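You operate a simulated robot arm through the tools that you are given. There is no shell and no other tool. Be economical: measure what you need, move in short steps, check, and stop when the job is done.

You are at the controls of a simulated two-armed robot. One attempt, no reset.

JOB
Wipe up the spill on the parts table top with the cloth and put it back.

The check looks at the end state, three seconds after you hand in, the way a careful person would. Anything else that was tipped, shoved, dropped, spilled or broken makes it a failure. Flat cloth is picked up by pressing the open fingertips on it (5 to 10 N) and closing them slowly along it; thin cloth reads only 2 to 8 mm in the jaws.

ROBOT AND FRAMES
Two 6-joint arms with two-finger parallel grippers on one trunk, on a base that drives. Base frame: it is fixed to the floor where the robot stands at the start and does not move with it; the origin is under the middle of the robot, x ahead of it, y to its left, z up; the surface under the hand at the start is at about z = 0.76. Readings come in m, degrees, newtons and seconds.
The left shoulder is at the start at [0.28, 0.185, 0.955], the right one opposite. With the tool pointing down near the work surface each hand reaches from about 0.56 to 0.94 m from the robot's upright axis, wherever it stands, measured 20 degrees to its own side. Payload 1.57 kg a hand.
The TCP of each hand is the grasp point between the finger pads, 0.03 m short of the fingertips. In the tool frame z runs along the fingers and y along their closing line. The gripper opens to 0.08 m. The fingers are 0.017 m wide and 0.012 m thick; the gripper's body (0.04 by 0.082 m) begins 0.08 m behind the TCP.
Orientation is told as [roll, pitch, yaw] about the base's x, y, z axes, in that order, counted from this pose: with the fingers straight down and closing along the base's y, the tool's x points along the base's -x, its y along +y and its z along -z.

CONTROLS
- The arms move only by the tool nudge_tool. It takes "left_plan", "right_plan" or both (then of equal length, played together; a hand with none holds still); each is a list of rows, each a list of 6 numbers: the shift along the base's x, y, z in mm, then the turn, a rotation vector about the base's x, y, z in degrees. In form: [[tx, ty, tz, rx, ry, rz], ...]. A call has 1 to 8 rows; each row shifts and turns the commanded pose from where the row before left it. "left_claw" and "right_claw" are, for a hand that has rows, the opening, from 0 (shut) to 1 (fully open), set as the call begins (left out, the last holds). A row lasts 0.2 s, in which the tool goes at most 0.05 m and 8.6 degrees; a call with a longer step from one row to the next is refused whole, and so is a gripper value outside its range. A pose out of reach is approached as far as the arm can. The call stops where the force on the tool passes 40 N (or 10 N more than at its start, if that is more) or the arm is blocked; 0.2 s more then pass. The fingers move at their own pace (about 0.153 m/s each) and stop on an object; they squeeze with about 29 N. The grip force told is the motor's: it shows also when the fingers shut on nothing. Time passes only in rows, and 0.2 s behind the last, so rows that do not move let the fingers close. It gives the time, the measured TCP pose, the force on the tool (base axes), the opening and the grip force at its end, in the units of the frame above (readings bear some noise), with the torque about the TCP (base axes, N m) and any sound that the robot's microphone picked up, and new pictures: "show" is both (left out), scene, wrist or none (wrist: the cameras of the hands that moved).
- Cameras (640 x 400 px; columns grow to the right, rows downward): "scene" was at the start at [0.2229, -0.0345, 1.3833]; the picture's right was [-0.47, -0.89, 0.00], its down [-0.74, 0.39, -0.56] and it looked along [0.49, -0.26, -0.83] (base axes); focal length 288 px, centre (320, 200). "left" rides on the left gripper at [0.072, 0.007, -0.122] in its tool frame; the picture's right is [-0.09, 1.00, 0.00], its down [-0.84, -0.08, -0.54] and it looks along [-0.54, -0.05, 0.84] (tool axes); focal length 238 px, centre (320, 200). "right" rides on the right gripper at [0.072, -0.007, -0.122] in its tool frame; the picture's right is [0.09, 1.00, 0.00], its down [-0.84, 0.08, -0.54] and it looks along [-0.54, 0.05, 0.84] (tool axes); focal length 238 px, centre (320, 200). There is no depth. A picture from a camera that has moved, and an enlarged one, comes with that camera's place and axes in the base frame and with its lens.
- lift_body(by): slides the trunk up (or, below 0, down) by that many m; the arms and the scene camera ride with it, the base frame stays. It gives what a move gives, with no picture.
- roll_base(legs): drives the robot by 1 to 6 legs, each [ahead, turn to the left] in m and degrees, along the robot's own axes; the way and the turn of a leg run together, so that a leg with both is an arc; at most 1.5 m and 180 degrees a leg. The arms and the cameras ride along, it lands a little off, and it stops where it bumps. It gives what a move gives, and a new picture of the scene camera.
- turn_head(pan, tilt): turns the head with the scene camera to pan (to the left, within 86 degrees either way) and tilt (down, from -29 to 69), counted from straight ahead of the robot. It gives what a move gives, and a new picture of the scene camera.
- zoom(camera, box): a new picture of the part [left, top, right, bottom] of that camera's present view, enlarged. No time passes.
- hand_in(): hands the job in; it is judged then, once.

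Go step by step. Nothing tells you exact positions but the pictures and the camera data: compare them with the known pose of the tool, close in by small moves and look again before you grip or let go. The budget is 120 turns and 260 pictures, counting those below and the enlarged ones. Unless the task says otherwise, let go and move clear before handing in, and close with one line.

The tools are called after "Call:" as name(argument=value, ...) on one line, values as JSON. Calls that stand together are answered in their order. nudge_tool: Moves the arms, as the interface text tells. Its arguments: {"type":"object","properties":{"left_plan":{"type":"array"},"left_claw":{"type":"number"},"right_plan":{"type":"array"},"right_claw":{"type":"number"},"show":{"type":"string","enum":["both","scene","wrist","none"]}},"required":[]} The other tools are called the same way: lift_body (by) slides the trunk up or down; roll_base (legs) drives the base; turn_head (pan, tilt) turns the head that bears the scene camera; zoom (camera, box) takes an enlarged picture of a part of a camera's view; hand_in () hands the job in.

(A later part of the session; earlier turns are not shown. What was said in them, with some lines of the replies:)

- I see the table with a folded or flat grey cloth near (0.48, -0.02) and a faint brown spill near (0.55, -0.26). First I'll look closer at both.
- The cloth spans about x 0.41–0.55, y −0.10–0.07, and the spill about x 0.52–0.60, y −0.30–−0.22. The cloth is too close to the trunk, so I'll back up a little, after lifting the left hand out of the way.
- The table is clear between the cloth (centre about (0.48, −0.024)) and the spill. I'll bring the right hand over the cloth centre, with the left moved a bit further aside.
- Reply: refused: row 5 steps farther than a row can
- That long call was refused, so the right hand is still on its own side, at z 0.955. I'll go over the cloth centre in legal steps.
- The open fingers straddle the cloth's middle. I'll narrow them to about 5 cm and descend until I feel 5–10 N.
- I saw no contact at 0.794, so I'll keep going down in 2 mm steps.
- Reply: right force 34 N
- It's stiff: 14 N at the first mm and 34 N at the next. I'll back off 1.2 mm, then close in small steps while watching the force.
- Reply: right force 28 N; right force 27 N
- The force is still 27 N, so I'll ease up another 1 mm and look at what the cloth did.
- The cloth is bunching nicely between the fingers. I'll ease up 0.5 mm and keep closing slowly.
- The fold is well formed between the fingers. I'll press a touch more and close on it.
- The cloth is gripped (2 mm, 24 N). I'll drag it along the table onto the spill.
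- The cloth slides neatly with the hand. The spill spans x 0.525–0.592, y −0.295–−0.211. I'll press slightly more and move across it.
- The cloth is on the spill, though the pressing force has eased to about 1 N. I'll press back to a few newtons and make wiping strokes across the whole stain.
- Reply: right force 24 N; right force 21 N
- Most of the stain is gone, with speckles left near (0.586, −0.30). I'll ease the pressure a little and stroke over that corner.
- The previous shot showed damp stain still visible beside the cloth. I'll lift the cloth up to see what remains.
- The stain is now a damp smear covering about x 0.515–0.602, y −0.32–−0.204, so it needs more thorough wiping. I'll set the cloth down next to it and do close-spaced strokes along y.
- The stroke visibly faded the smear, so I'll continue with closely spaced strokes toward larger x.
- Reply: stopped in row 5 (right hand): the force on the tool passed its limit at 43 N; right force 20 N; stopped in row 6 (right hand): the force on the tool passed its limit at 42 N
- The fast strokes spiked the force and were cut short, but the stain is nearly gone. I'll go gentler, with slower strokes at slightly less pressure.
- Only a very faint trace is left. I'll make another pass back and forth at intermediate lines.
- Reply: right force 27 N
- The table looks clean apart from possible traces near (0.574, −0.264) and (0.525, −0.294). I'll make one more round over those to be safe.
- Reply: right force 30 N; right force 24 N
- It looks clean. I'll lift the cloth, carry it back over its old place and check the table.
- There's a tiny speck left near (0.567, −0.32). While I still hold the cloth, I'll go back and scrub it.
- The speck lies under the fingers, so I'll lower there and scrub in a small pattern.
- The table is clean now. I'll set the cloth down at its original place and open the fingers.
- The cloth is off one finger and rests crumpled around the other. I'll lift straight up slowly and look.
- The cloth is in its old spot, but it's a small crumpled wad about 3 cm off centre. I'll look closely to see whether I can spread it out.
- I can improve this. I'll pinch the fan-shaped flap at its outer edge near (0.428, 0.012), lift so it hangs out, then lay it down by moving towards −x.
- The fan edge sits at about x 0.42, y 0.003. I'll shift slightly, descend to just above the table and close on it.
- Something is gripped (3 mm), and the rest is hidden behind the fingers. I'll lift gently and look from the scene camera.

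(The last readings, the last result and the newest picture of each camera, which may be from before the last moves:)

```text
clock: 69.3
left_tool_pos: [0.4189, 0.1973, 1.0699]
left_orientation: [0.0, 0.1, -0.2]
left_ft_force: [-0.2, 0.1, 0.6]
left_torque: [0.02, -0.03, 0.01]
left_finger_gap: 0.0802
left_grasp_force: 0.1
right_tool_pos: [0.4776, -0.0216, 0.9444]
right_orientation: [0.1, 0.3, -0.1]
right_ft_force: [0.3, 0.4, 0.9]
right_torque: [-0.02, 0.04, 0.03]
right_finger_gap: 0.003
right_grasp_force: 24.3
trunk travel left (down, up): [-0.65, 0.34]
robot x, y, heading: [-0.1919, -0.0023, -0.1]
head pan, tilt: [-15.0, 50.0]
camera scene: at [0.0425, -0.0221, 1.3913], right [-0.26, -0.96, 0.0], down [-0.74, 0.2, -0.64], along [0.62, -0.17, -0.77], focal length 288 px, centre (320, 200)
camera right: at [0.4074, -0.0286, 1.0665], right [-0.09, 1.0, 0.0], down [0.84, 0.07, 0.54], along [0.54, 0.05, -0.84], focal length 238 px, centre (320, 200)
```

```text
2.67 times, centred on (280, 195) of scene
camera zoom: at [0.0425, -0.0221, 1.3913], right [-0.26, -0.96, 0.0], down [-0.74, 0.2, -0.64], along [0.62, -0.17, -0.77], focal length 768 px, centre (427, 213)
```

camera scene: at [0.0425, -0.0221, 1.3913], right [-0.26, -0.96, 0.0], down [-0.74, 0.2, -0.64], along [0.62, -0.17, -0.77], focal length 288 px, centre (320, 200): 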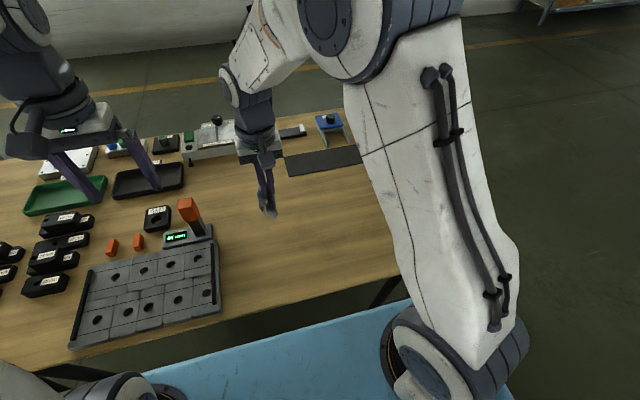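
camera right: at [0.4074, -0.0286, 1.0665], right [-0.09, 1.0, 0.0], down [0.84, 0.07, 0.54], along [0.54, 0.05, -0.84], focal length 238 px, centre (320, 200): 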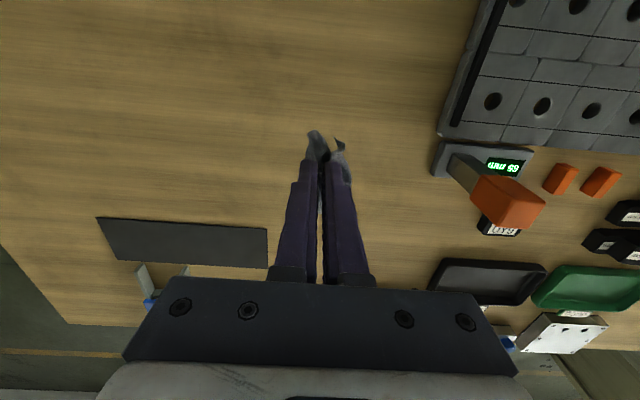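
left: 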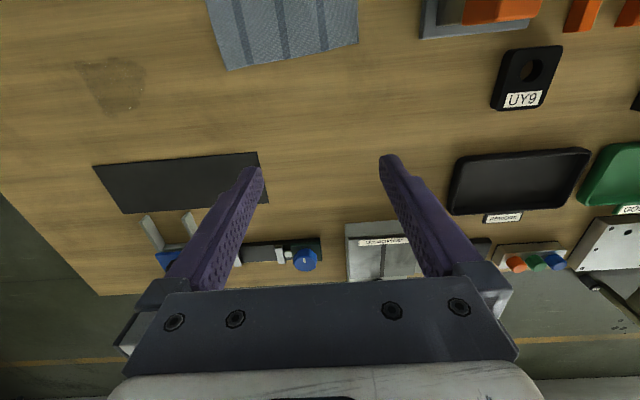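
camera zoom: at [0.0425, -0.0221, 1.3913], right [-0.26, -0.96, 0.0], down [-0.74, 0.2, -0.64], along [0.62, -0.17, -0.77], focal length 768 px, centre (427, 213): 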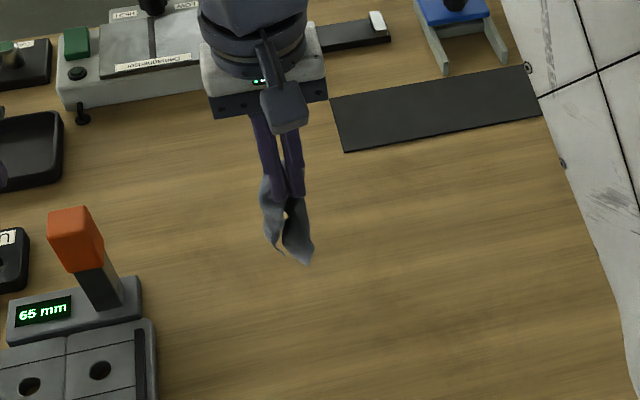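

The cloth hangs with two trailing ends. I'll lower it at larger x and drag it back towards −x so friction straightens the trailing part.

Call:
nudge_tool(right_plan=[[40, 0, -20, 0, 0, 0], [40, 0, -25, 0, 0, 0], [40, 0, -25, 0, 0, 0], [0, 0, -35, 0, 0, 0], [0, 0, -35, 0, 0, 0], [0, 0, -8, 0, 0, 0], [0, 0, 0, 0, 0, 0]], show="none")

Call:
nudge_tool(right_plan=[[-25, 0, 0, 0, 0, 0], [-25, 0, 0, 0, 0, 0], [-25, 0, 0, 0, 0, 0], [-25, 0, 0, 0, 0, 0], [-25, 0, 0, 0, 0, 0], [-25, 0, 0, 0, 0, 0], [-25, 0, 0, 0, 0, 0], [0, 0, 0, 0, 0, 0]], show="both")

Call:
zoom(camera="scene", box=[200, 150, 360, 270])

```text
clock: 70.9
left_tool_pos: [0.4195, 0.1966, 1.071]
left_orientation: [0.0, 0.0, -0.1]
left_ft_force: [0.3, 0.6, 0.0]
left_torque: [0.01, -0.03, 0.02]
left_finger_gap: 0.0801
left_grasp_force: 0.0
right_tool_pos: [0.5987, -0.0223, 0.796]
right_orientation: [0.1, 0.2, -0.2]
right_ft_force: [-0.2, 0.5, 0.8]
right_torque: [0.0, -0.01, 0.02]
right_finger_gap: 0.0034
right_grasp_force: 24.1
trunk travel left (down, up): [-0.65, 0.34]
robot x, y, heading: [-0.1882, -0.0036, -0.0]
head pan, tilt: [-15.0, 50.0]
```

```text
clock: 72.7
left_tool_pos: [0.4184, 0.196, 1.0711]
left_orientation: [0.0, 0.0, -0.3]
left_ft_force: [-0.1, 0.2, -0.2]
left_torque: [-0.02, 0.01, 0.0]
left_finger_gap: 0.0803
left_grasp_force: 0.0
right_tool_pos: [0.4226, -0.0217, 0.7952]
right_orientation: [0.2, 0.2, -0.2]
right_ft_force: [-0.2, 0.3, 0.5]
right_torque: [-0.02, 0.0, -0.01]
right_finger_gap: 0.0033
right_grasp_force: 23.8
trunk travel left (down, up): [-0.65, 0.34]
robot x, y, heading: [-0.1921, -0.0015, -0.2]
head pan, tilt: [-15.0, 50.0]
camera scene: at [0.0425, -0.022, 1.3913], right [-0.26, -0.96, 0.0], down [-0.74, 0.2, -0.64], along [0.62, -0.17, -0.77], focal length 288 px, centre (320, 200)
camera right: at [0.3521, -0.029, 0.9188], right [-0.09, 1.0, 0.0], down [0.84, 0.07, 0.54], along [0.54, 0.05, -0.84], focal length 238 px, centre (320, 200)
```

scene: 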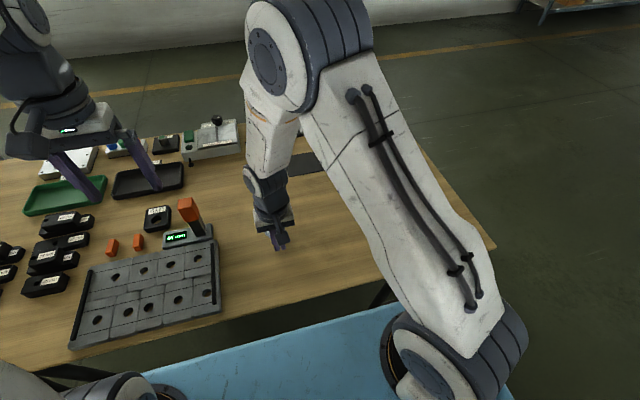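
right: 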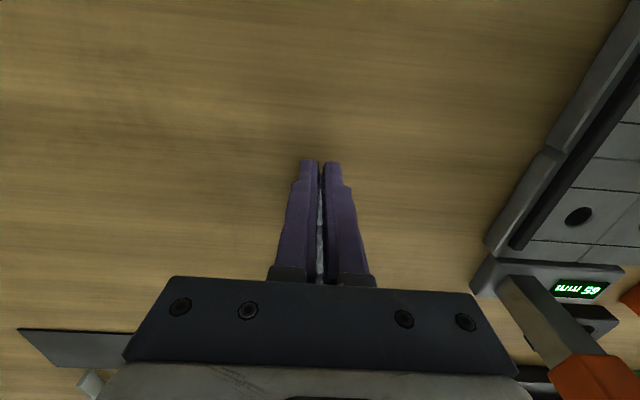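

```text
3.33 times, centred on (280, 210) of scene
camera zoom: at [0.0425, -0.022, 1.3913], right [-0.26, -0.96, 0.0], down [-0.74, 0.2, -0.64], along [0.62, -0.17, -0.77], focal length 960 px, centre (453, 167)
```

zoom: 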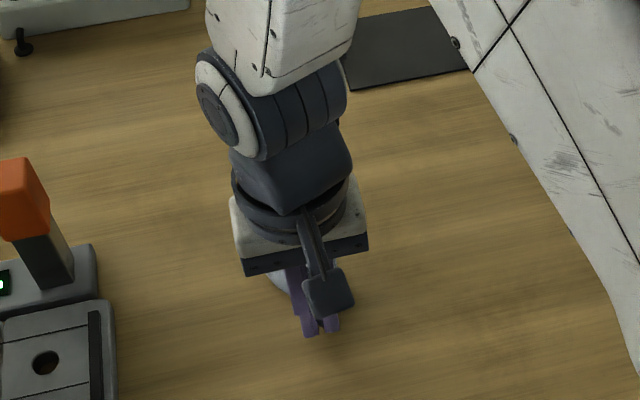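

The cloth trails behind the fingers and is hidden. I'll release it and lift to see how it lies.

Call:
nudge_tool(right_plan=[[0, 0, 0, 0, 0, 0], [0, 0, 0, 0, 0, 0], [0, 0, 5, 0, 0, 0], [0, 0, 15, 0, 0, 0], [0, 0, 30, 0, 0, 0], [-20, 0, 40, 0, 0, 0], [0, 0, 0, 0, 0, 0]], right_claw=0.5, show="wrist")

Call:
zoom(camera="right", box=[240, 120, 420, 260])

```text
clock: 74.3
left_tool_pos: [0.4194, 0.1965, 1.0704]
left_orientation: [-0.1, 0.1, -0.2]
left_ft_force: [-0.3, 0.2, 0.0]
left_torque: [-0.01, -0.03, -0.01]
left_finger_gap: 0.0799
left_grasp_force: 0.0
right_tool_pos: [0.401, -0.0212, 0.8853]
right_orientation: [0.0, 0.3, -0.1]
right_ft_force: [0.9, 0.1, 0.1]
right_torque: [-0.01, -0.05, 0.0]
right_finger_gap: 0.0397
right_grasp_force: 0.1
trunk travel left (down, up): [-0.65, 0.34]
robot x, y, heading: [-0.1924, 0.0038, -0.4]
head pan, tilt: [-15.0, 50.0]
camera right: at [0.33, -0.0283, 1.0089], right [-0.09, 1.0, 0.0], down [0.84, 0.07, 0.54], along [0.54, 0.05, -0.84], focal length 238 px, centre (320, 200)
```

right: 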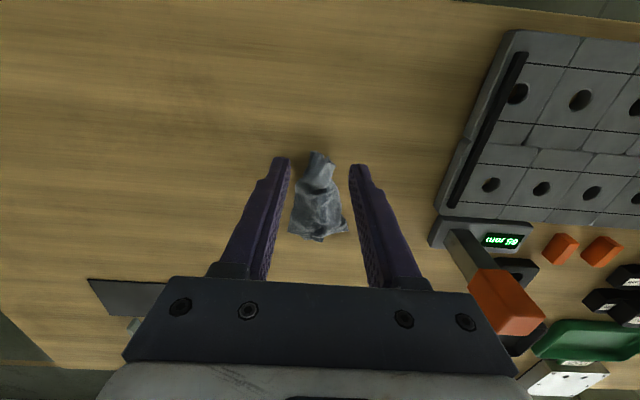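

```text
2.86 times, centred on (330, 190) of right
camera zoom: at [0.33, -0.0283, 1.0089], right [-0.09, 1.0, 0.0], down [0.84, 0.07, 0.54], along [0.54, 0.05, -0.84], focal length 681 px, centre (291, 229)
```

zoom: 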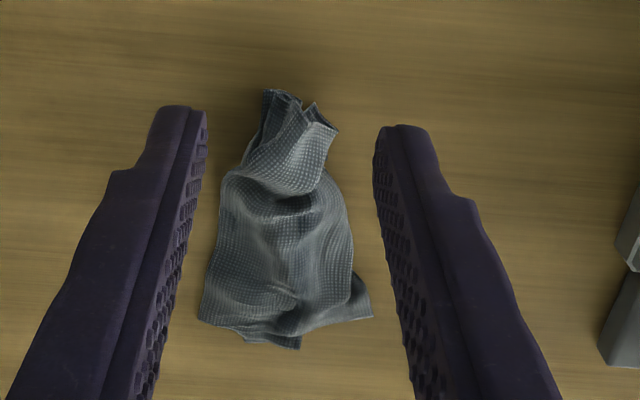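

That's much better: it lies flat as a strip over x 0.43–0.55, y −0.05–0.03, right in its original place. I'll try one gentle spread by pressing nearly closed fingertips on the middle and opening them.

Call:
nudge_tool(right_plan=[[35, 3, 0, 0, 0, 0], [35, 3, 0, 0, 0, 0], [34, 2, -20, 0, 0, 0], [0, 0, -30, 0, 0, 0], [0, 0, -25, 0, 0, 0], [0, 0, -12, 0, 0, 0], [0, 0, 0, 0, 0, 0]], right_claw=0.15, show="none")

Call:
nudge_tool(right_plan=[[0, 0, -2, 0, 0, 0], [0, 0, 0, 0, 0, 0]], show="wrist")

```text
clock: 75.9
left_tool_pos: [0.419, 0.1967, 1.0715]
left_orientation: [0.0, 0.0, -0.2]
left_ft_force: [0.4, -0.3, -0.4]
left_torque: [0.01, -0.01, 0.0]
left_finger_gap: 0.08
left_grasp_force: 0.1
right_tool_pos: [0.5077, -0.0136, 0.8003]
right_orientation: [0.1, 0.3, -0.1]
right_ft_force: [-0.7, 0.9, -0.1]
right_torque: [0.04, 0.0, 0.01]
right_finger_gap: 0.0119
right_grasp_force: 0.1
trunk travel left (down, up): [-0.65, 0.34]
robot x, y, heading: [-0.1934, -0.0016, -0.2]
head pan, tilt: [-15.0, 50.0]
```

```text
clock: 76.5
left_tool_pos: [0.4198, 0.1969, 1.0704]
left_orientation: [0.0, 0.1, -0.1]
left_ft_force: [1.2, -0.9, 0.1]
left_torque: [0.03, -0.01, 0.0]
left_finger_gap: 0.08
left_grasp_force: 0.2
right_tool_pos: [0.5071, -0.0132, 0.7978]
right_orientation: [0.1, 0.2, -0.1]
right_ft_force: [0.4, 0.5, -0.3]
right_torque: [0.01, 0.01, -0.05]
right_finger_gap: 0.012
right_grasp_force: 0.0
trunk travel left (down, up): [-0.65, 0.34]
robot x, y, heading: [-0.1925, -0.0005, -0.2]
head pan, tilt: [-15.0, 50.0]
camera right: at [0.4352, -0.0204, 0.9212], right [-0.09, 1.0, 0.0], down [0.84, 0.07, 0.54], along [0.54, 0.05, -0.84], focal length 238 px, centre (320, 200)
```

right: 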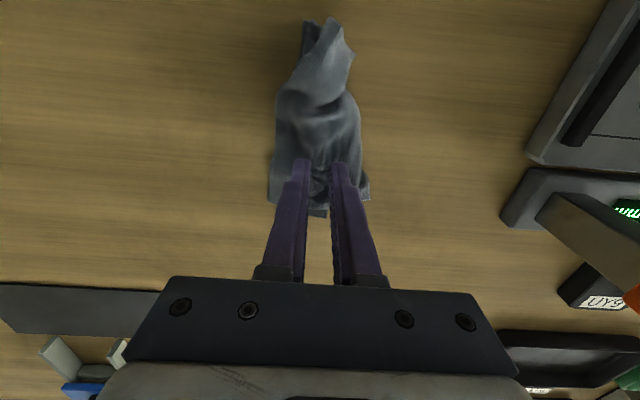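

Call:
nudge_tool(right_plan=[[-10, 0, -2, 0, 0, 0], [0, 0, -1.5, 0, 0, 0], [0, 0, 0, 0, 0, 0]], show="none")

Call:
nudge_tool(right_plan=[[0, 0, -1, 0, 0, 0], [0, 0, 0, 0, 0, 0]], right_claw=0.35, show="none")

```text
clock: 77.3
left_tool_pos: [0.4204, 0.196, 1.0706]
left_orientation: [0.0, 0.0, -0.1]
left_ft_force: [-0.1, -0.4, -0.3]
left_torque: [0.0, 0.0, 0.0]
left_finger_gap: 0.0799
left_grasp_force: 0.0
right_tool_pos: [0.4951, -0.0136, 0.7951]
right_orientation: [0.0, 0.2, -0.1]
right_ft_force: [0.4, -0.2, -0.1]
right_torque: [0.01, 0.03, 0.02]
right_finger_gap: 0.0121
right_grasp_force: 0.1
trunk travel left (down, up): [-0.65, 0.34]
robot x, y, heading: [-0.1954, -0.0009, -0.2]
head pan, tilt: [-15.0, 50.0]
```

```text
clock: 77.9
left_tool_pos: [0.42, 0.197, 1.0711]
left_orientation: [0.0, 0.0, -0.2]
left_ft_force: [-0.2, 0.0, 0.1]
left_torque: [0.02, 0.0, 0.0]
left_finger_gap: 0.0801
left_grasp_force: 0.0
right_tool_pos: [0.4967, -0.0132, 0.793]
right_orientation: [0.1, 0.2, -0.1]
right_ft_force: [-0.5, 0.0, 1.1]
right_torque: [0.03, -0.01, 0.02]
right_finger_gap: 0.0274
right_grasp_force: 0.0
trunk travel left (down, up): [-0.65, 0.34]
robot x, y, heading: [-0.1903, 0.0014, -0.5]
head pan, tilt: [-15.0, 50.0]
```

Light contact has been made, so I'll press slightly more and open further.

Call:
nudge_tool(right_plan=[[0, 0, -0.6, 0, 0, 0], [0, 0, 0, 0, 0, 0]], right_claw=0.25, show="none")

Call:
nudge_tool(right_plan=[[0, 0, -0.4, 0, 0, 0], [0, 0, 0, 0, 0, 0]], right_claw=0.5, show="none")

Call:
nudge_tool(right_plan=[[0, 0, 0, 0, 0, 0], [0, 0, 0, 0, 0, 0]], right_claw=0.8, show="wrist")

```text
clock: 78.5
left_tool_pos: [0.4192, 0.1966, 1.0711]
left_orientation: [-0.1, 0.0, -0.3]
left_ft_force: [-0.4, 0.3, 1.1]
left_torque: [-0.01, -0.03, 0.0]
left_finger_gap: 0.0801
left_grasp_force: 0.0
right_tool_pos: [0.496, -0.0134, 0.7923]
right_orientation: [0.1, 0.3, -0.1]
right_ft_force: [0.0, 0.0, 3.5]
right_torque: [0.0, 0.03, 0.01]
right_finger_gap: 0.0191
right_grasp_force: 0.0
trunk travel left (down, up): [-0.65, 0.34]
robot x, y, heading: [-0.1938, 0.0026, -0.2]
head pan, tilt: [-15.0, 50.0]
```

```text
clock: 79.1
left_tool_pos: [0.4187, 0.1959, 1.0698]
left_orientation: [0.0, -0.1, -0.2]
left_ft_force: [0.1, 0.4, -0.4]
left_torque: [0.01, -0.02, 0.01]
left_finger_gap: 0.08
left_grasp_force: 0.1
right_tool_pos: [0.4958, -0.0142, 0.7919]
right_orientation: [0.1, 0.3, 0.0]
right_ft_force: [0.9, 2.0, 6.4]
right_torque: [-0.04, -0.01, -0.05]
right_finger_gap: 0.0381
right_grasp_force: 0.1
trunk travel left (down, up): [-0.65, 0.34]
robot x, y, heading: [-0.1921, 0.002, -0.0]
head pan, tilt: [-15.0, 50.0]
```

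```text
clock: 79.7
left_tool_pos: [0.4195, 0.1964, 1.0711]
left_orientation: [0.0, 0.1, -0.2]
left_ft_force: [-0.3, 0.3, 0.6]
left_torque: [0.02, 0.04, -0.01]
left_finger_gap: 0.0804
left_grasp_force: 0.0
right_tool_pos: [0.4973, -0.0135, 0.7927]
right_orientation: [0.2, 0.1, -0.2]
right_ft_force: [-0.3, -2.2, 5.3]
right_torque: [0.14, -0.05, 0.0]
right_finger_gap: 0.0619
right_grasp_force: 0.2
trunk travel left (down, up): [-0.65, 0.34]
robot x, y, heading: [-0.1945, -0.0003, -0.5]
head pan, tilt: [-15.0, 50.0]
camera right: at [0.4252, -0.0212, 0.9146], right [-0.09, 1.0, 0.0], down [0.84, 0.07, 0.54], along [0.54, 0.05, -0.84], focal length 238 px, centre (320, 200)
```

right: 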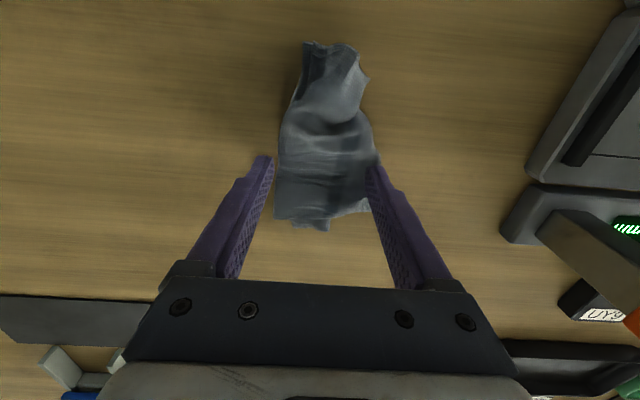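

It spread a bit and looks flatter. I'll do the same at the narrower end near x 0.45.

Call:
nudge_tool(right_plan=[[0, 0, 20, 0, 0, 0], [-25, 2, 0, 0, 0, 0], [-25, 2, 0, 0, 0, 0], [0, 0, 0, 0, 0, 0], [0, 0, -10, 0, 0, 0], [0, 0, -9, 0, 0, 0], [0, 0, -0.5, 0, 0, 0], [0, 0, 0, 0, 0, 0]], right_claw=0.12, show="wrist")

```text
clock: 81.5
left_tool_pos: [0.4194, 0.1962, 1.0716]
left_orientation: [0.0, 0.0, -0.2]
left_ft_force: [-0.5, 0.1, 1.0]
left_torque: [-0.03, 0.0, -0.01]
left_finger_gap: 0.08
left_grasp_force: 0.1
right_tool_pos: [0.4465, -0.0107, 0.7929]
right_orientation: [0.1, 0.2, -0.1]
right_ft_force: [-1.2, 1.6, 12.3]
right_torque: [0.03, 0.02, -0.03]
right_finger_gap: 0.0089
right_grasp_force: 0.1
trunk travel left (down, up): [-0.65, 0.34]
robot x, y, heading: [-0.1904, 0.0023, -0.2]
head pan, tilt: [-15.0, 50.0]
camera right: at [0.3747, -0.0171, 0.916], right [-0.09, 1.0, 0.0], down [0.84, 0.07, 0.54], along [0.54, 0.05, -0.84], focal length 238 px, centre (320, 200)
```

right: 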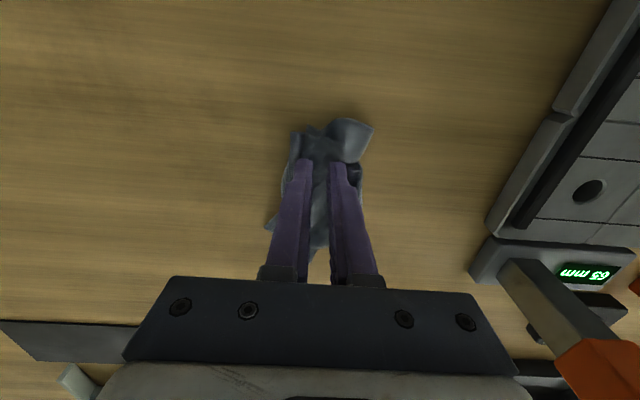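

Call:
nudge_tool(right_plan=[[0, 0, 0, 0, 0, 0], [0, 0, 0, 0, 0, 0]], right_claw=0.35, show="none")

Call:
nudge_tool(right_plan=[[0, 0, 0, 0, 0, 0], [0, 0, 0, 0, 0, 0]], right_claw=0.6, show="none")

Call:
nudge_tool(right_plan=[[0, 0, 0, 0, 0, 0], [0, 0, 0, 0, 0, 0], [0, 0, 10, 0, 0, 0], [0, 0, 30, 0, 0, 0], [0, 0, 45, 0, 0, 0], [0, 0, 0, 0, 0, 0]], right_claw=0.85, show="wrist")

Call:
zoom(camera="right", box=[220, 80, 420, 240])

```text
clock: 82.1
left_tool_pos: [0.4201, 0.1964, 1.071]
left_orientation: [0.0, 0.0, -0.2]
left_ft_force: [0.2, 0.3, 0.5]
left_torque: [0.01, -0.06, 0.03]
left_finger_gap: 0.08
left_grasp_force: 0.0
right_tool_pos: [0.4458, -0.0106, 0.7929]
right_orientation: [0.1, 0.2, 0.0]
right_ft_force: [0.6, 3.4, 11.7]
right_torque: [-0.08, -0.07, 0.05]
right_finger_gap: 0.0236
right_grasp_force: 0.1
trunk travel left (down, up): [-0.65, 0.34]
robot x, y, heading: [-0.1891, 0.0026, -0.3]
head pan, tilt: [-15.0, 50.0]
```

```text
clock: 82.7
left_tool_pos: [0.4188, 0.1944, 1.0708]
left_orientation: [0.0, 0.0, -0.2]
left_ft_force: [0.7, 0.1, 0.4]
left_torque: [0.01, -0.03, 0.02]
left_finger_gap: 0.08
left_grasp_force: 0.1
right_tool_pos: [0.4453, -0.01, 0.7928]
right_orientation: [0.0, 0.2, -0.1]
right_ft_force: [0.4, 2.8, 11.2]
right_torque: [-0.19, -0.07, 0.01]
right_finger_gap: 0.0452
right_grasp_force: 0.0
trunk travel left (down, up): [-0.65, 0.34]
robot x, y, heading: [-0.1888, -0.0014, 0.0]
head pan, tilt: [-15.0, 50.0]
```

```text
clock: 84.1
left_tool_pos: [0.4193, 0.1966, 1.0709]
left_orientation: [0.0, 0.0, -0.2]
left_ft_force: [-0.3, -0.5, -0.2]
left_torque: [-0.01, 0.02, 0.03]
left_finger_gap: 0.08
left_grasp_force: 0.0
right_tool_pos: [0.4454, -0.0086, 0.8779]
right_orientation: [0.0, 0.4, -0.1]
right_ft_force: [-0.2, 0.4, 0.1]
right_torque: [0.01, -0.03, 0.01]
right_finger_gap: 0.0681
right_grasp_force: 0.0
trunk travel left (down, up): [-0.65, 0.34]
robot x, y, heading: [-0.1957, -0.0007, -0.3]
head pan, tilt: [-15.0, 50.0]
camera right: at [0.3738, -0.0155, 1.001], right [-0.09, 1.0, 0.0], down [0.84, 0.07, 0.54], along [0.54, 0.05, -0.84], focal length 238 px, centre (320, 200)
```

right: 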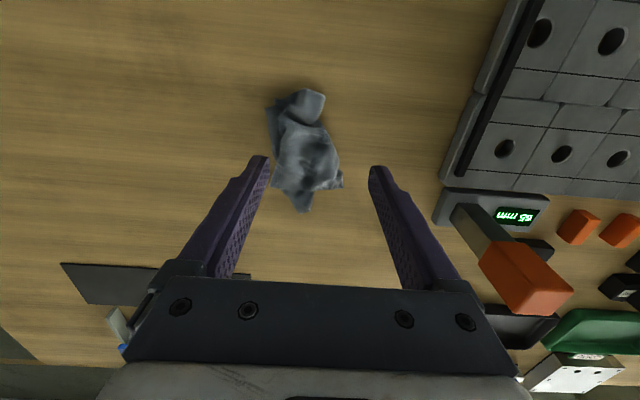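

```text
2.50 times, centred on (320, 160) of right
camera zoom: at [0.3738, -0.0155, 1.001], right [-0.09, 1.0, 0.0], down [0.84, 0.07, 0.54], along [0.54, 0.05, -0.84], focal length 596 px, centre (320, 300)
```

zoom: 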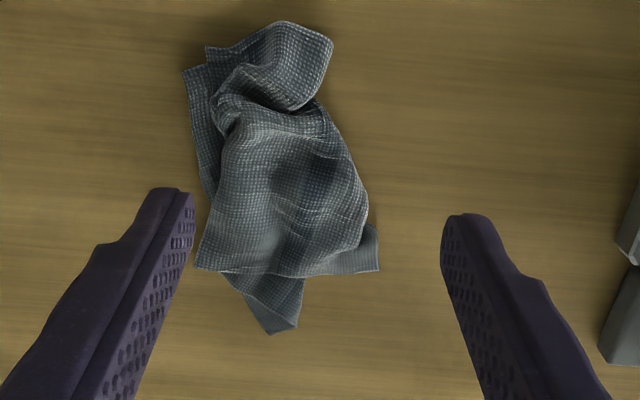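

The cloth now lies over its original spot, centred at about (0.465, −0.026) and inside its old footprint. I'll withdraw the right hand and take a final look.

Call:
nudge_tool(right_plan=[[0, 0, 45, 0, 0, 0], [0, -20, 40, 0, 0, 0], [-15, -45, 0, 0, 0, 0], [-15, -45, 0, 0, 0, 0], [-20, -45, 0, 0, 0, 0], [-20, -45, 0, 0, 0, 0], [-20, -45, 0, 0, 0, 0], [-20, -45, 0, 0, 0, 0]], show="none")

Call:
nudge_tool(right_plan=[[-20, -45, 0, 0, 0, 0], [-20, -45, 0, 0, 0, 0], [0, 0, 0, 0, 0, 0]], show="both")

Call:
zoom(camera="scene", box=[220, 130, 420, 270])

Call:
zoom(camera="right", box=[260, 100, 580, 300])

```text
clock: 85.9
left_tool_pos: [0.4194, 0.1963, 1.0702]
left_orientation: [0.0, 0.0, -0.2]
left_ft_force: [0.0, -0.2, 0.3]
left_torque: [-0.04, 0.0, -0.01]
left_finger_gap: 0.08
left_grasp_force: 0.0
right_tool_pos: [0.3342, -0.3005, 0.9624]
right_orientation: [0.0, 0.1, -0.1]
right_ft_force: [0.1, 0.5, 0.6]
right_torque: [0.01, 0.02, 0.03]
right_finger_gap: 0.068
right_grasp_force: 0.0
trunk travel left (down, up): [-0.65, 0.34]
robot x, y, heading: [-0.1904, -0.0015, -0.3]
head pan, tilt: [-15.0, 50.0]
```

```text
clock: 86.7
left_tool_pos: [0.4196, 0.1957, 1.0708]
left_orientation: [0.0, -0.1, -0.2]
left_ft_force: [-0.1, 0.0, 0.3]
left_torque: [0.02, 0.0, -0.01]
left_finger_gap: 0.08
left_grasp_force: 0.2
right_tool_pos: [0.2924, -0.3931, 0.9643]
right_orientation: [0.2, 0.1, -0.1]
right_ft_force: [-0.1, -0.3, 0.4]
right_torque: [0.01, 0.01, -0.01]
right_finger_gap: 0.0679
right_grasp_force: 0.0
trunk travel left (down, up): [-0.65, 0.34]
robot x, y, heading: [-0.1894, 0.0014, -0.1]
head pan, tilt: [-15.0, 50.0]
camera scene: at [0.0426, -0.0222, 1.3913], right [-0.26, -0.96, 0.0], down [-0.74, 0.2, -0.64], along [0.62, -0.17, -0.77], focal length 288 px, centre (320, 200)
camera right: at [0.2208, -0.3993, 1.0871], right [-0.09, 1.0, 0.0], down [0.84, 0.07, 0.54], along [0.54, 0.05, -0.84], focal length 238 px, centre (320, 200)
```

scene: 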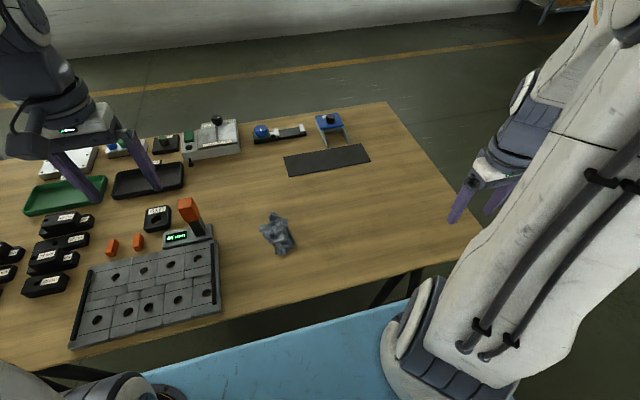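
right: 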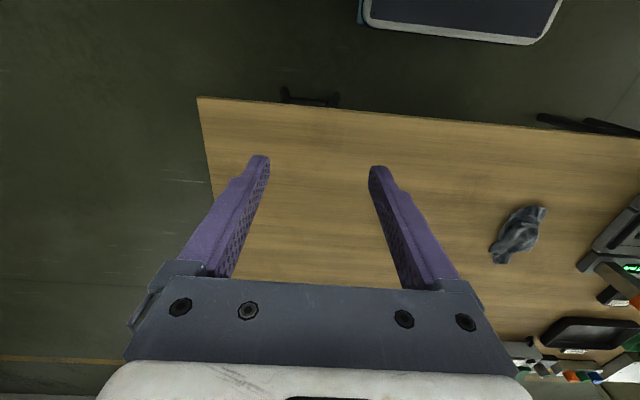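

```text
2.86 times, centred on (320, 200) of scene
camera zoom: at [0.0426, -0.0222, 1.3913], right [-0.26, -0.96, 0.0], down [-0.74, 0.2, -0.64], along [0.62, -0.17, -0.77], focal length 823 px, centre (320, 200)
```

zoom: 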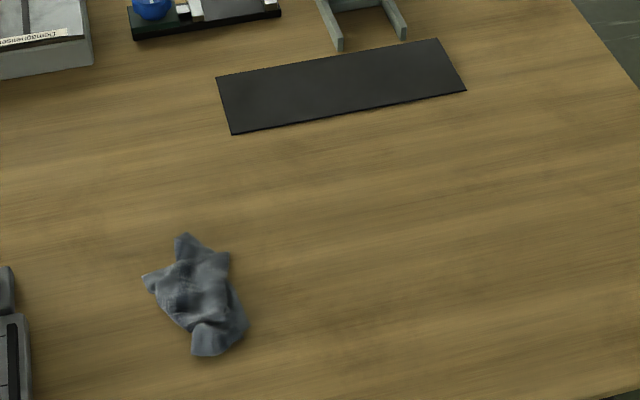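

```text
2.00 times, centred on (420, 200) of right
camera zoom: at [0.2208, -0.3993, 1.0871], right [-0.09, 1.0, 0.0], down [0.84, 0.07, 0.54], along [0.54, 0.05, -0.84], focal length 477 px, centre (120, 200)
```

zoom: 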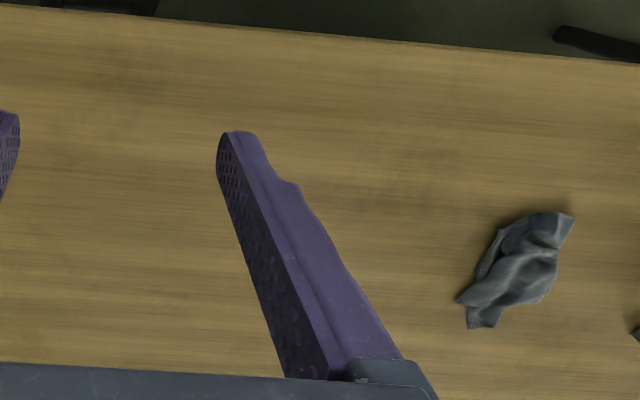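

The stain is gone, nothing else has moved, and the cloth lies released in its old place. I'm handing in.

Call:
hand_in()

```text
The job is handed in.
```

The spill is wiped up and no trace shows in the final pictures. The cloth is back within its original spot, but it is crumpled rather than spread flat as it was. Nothing else on the table appears to have moved.
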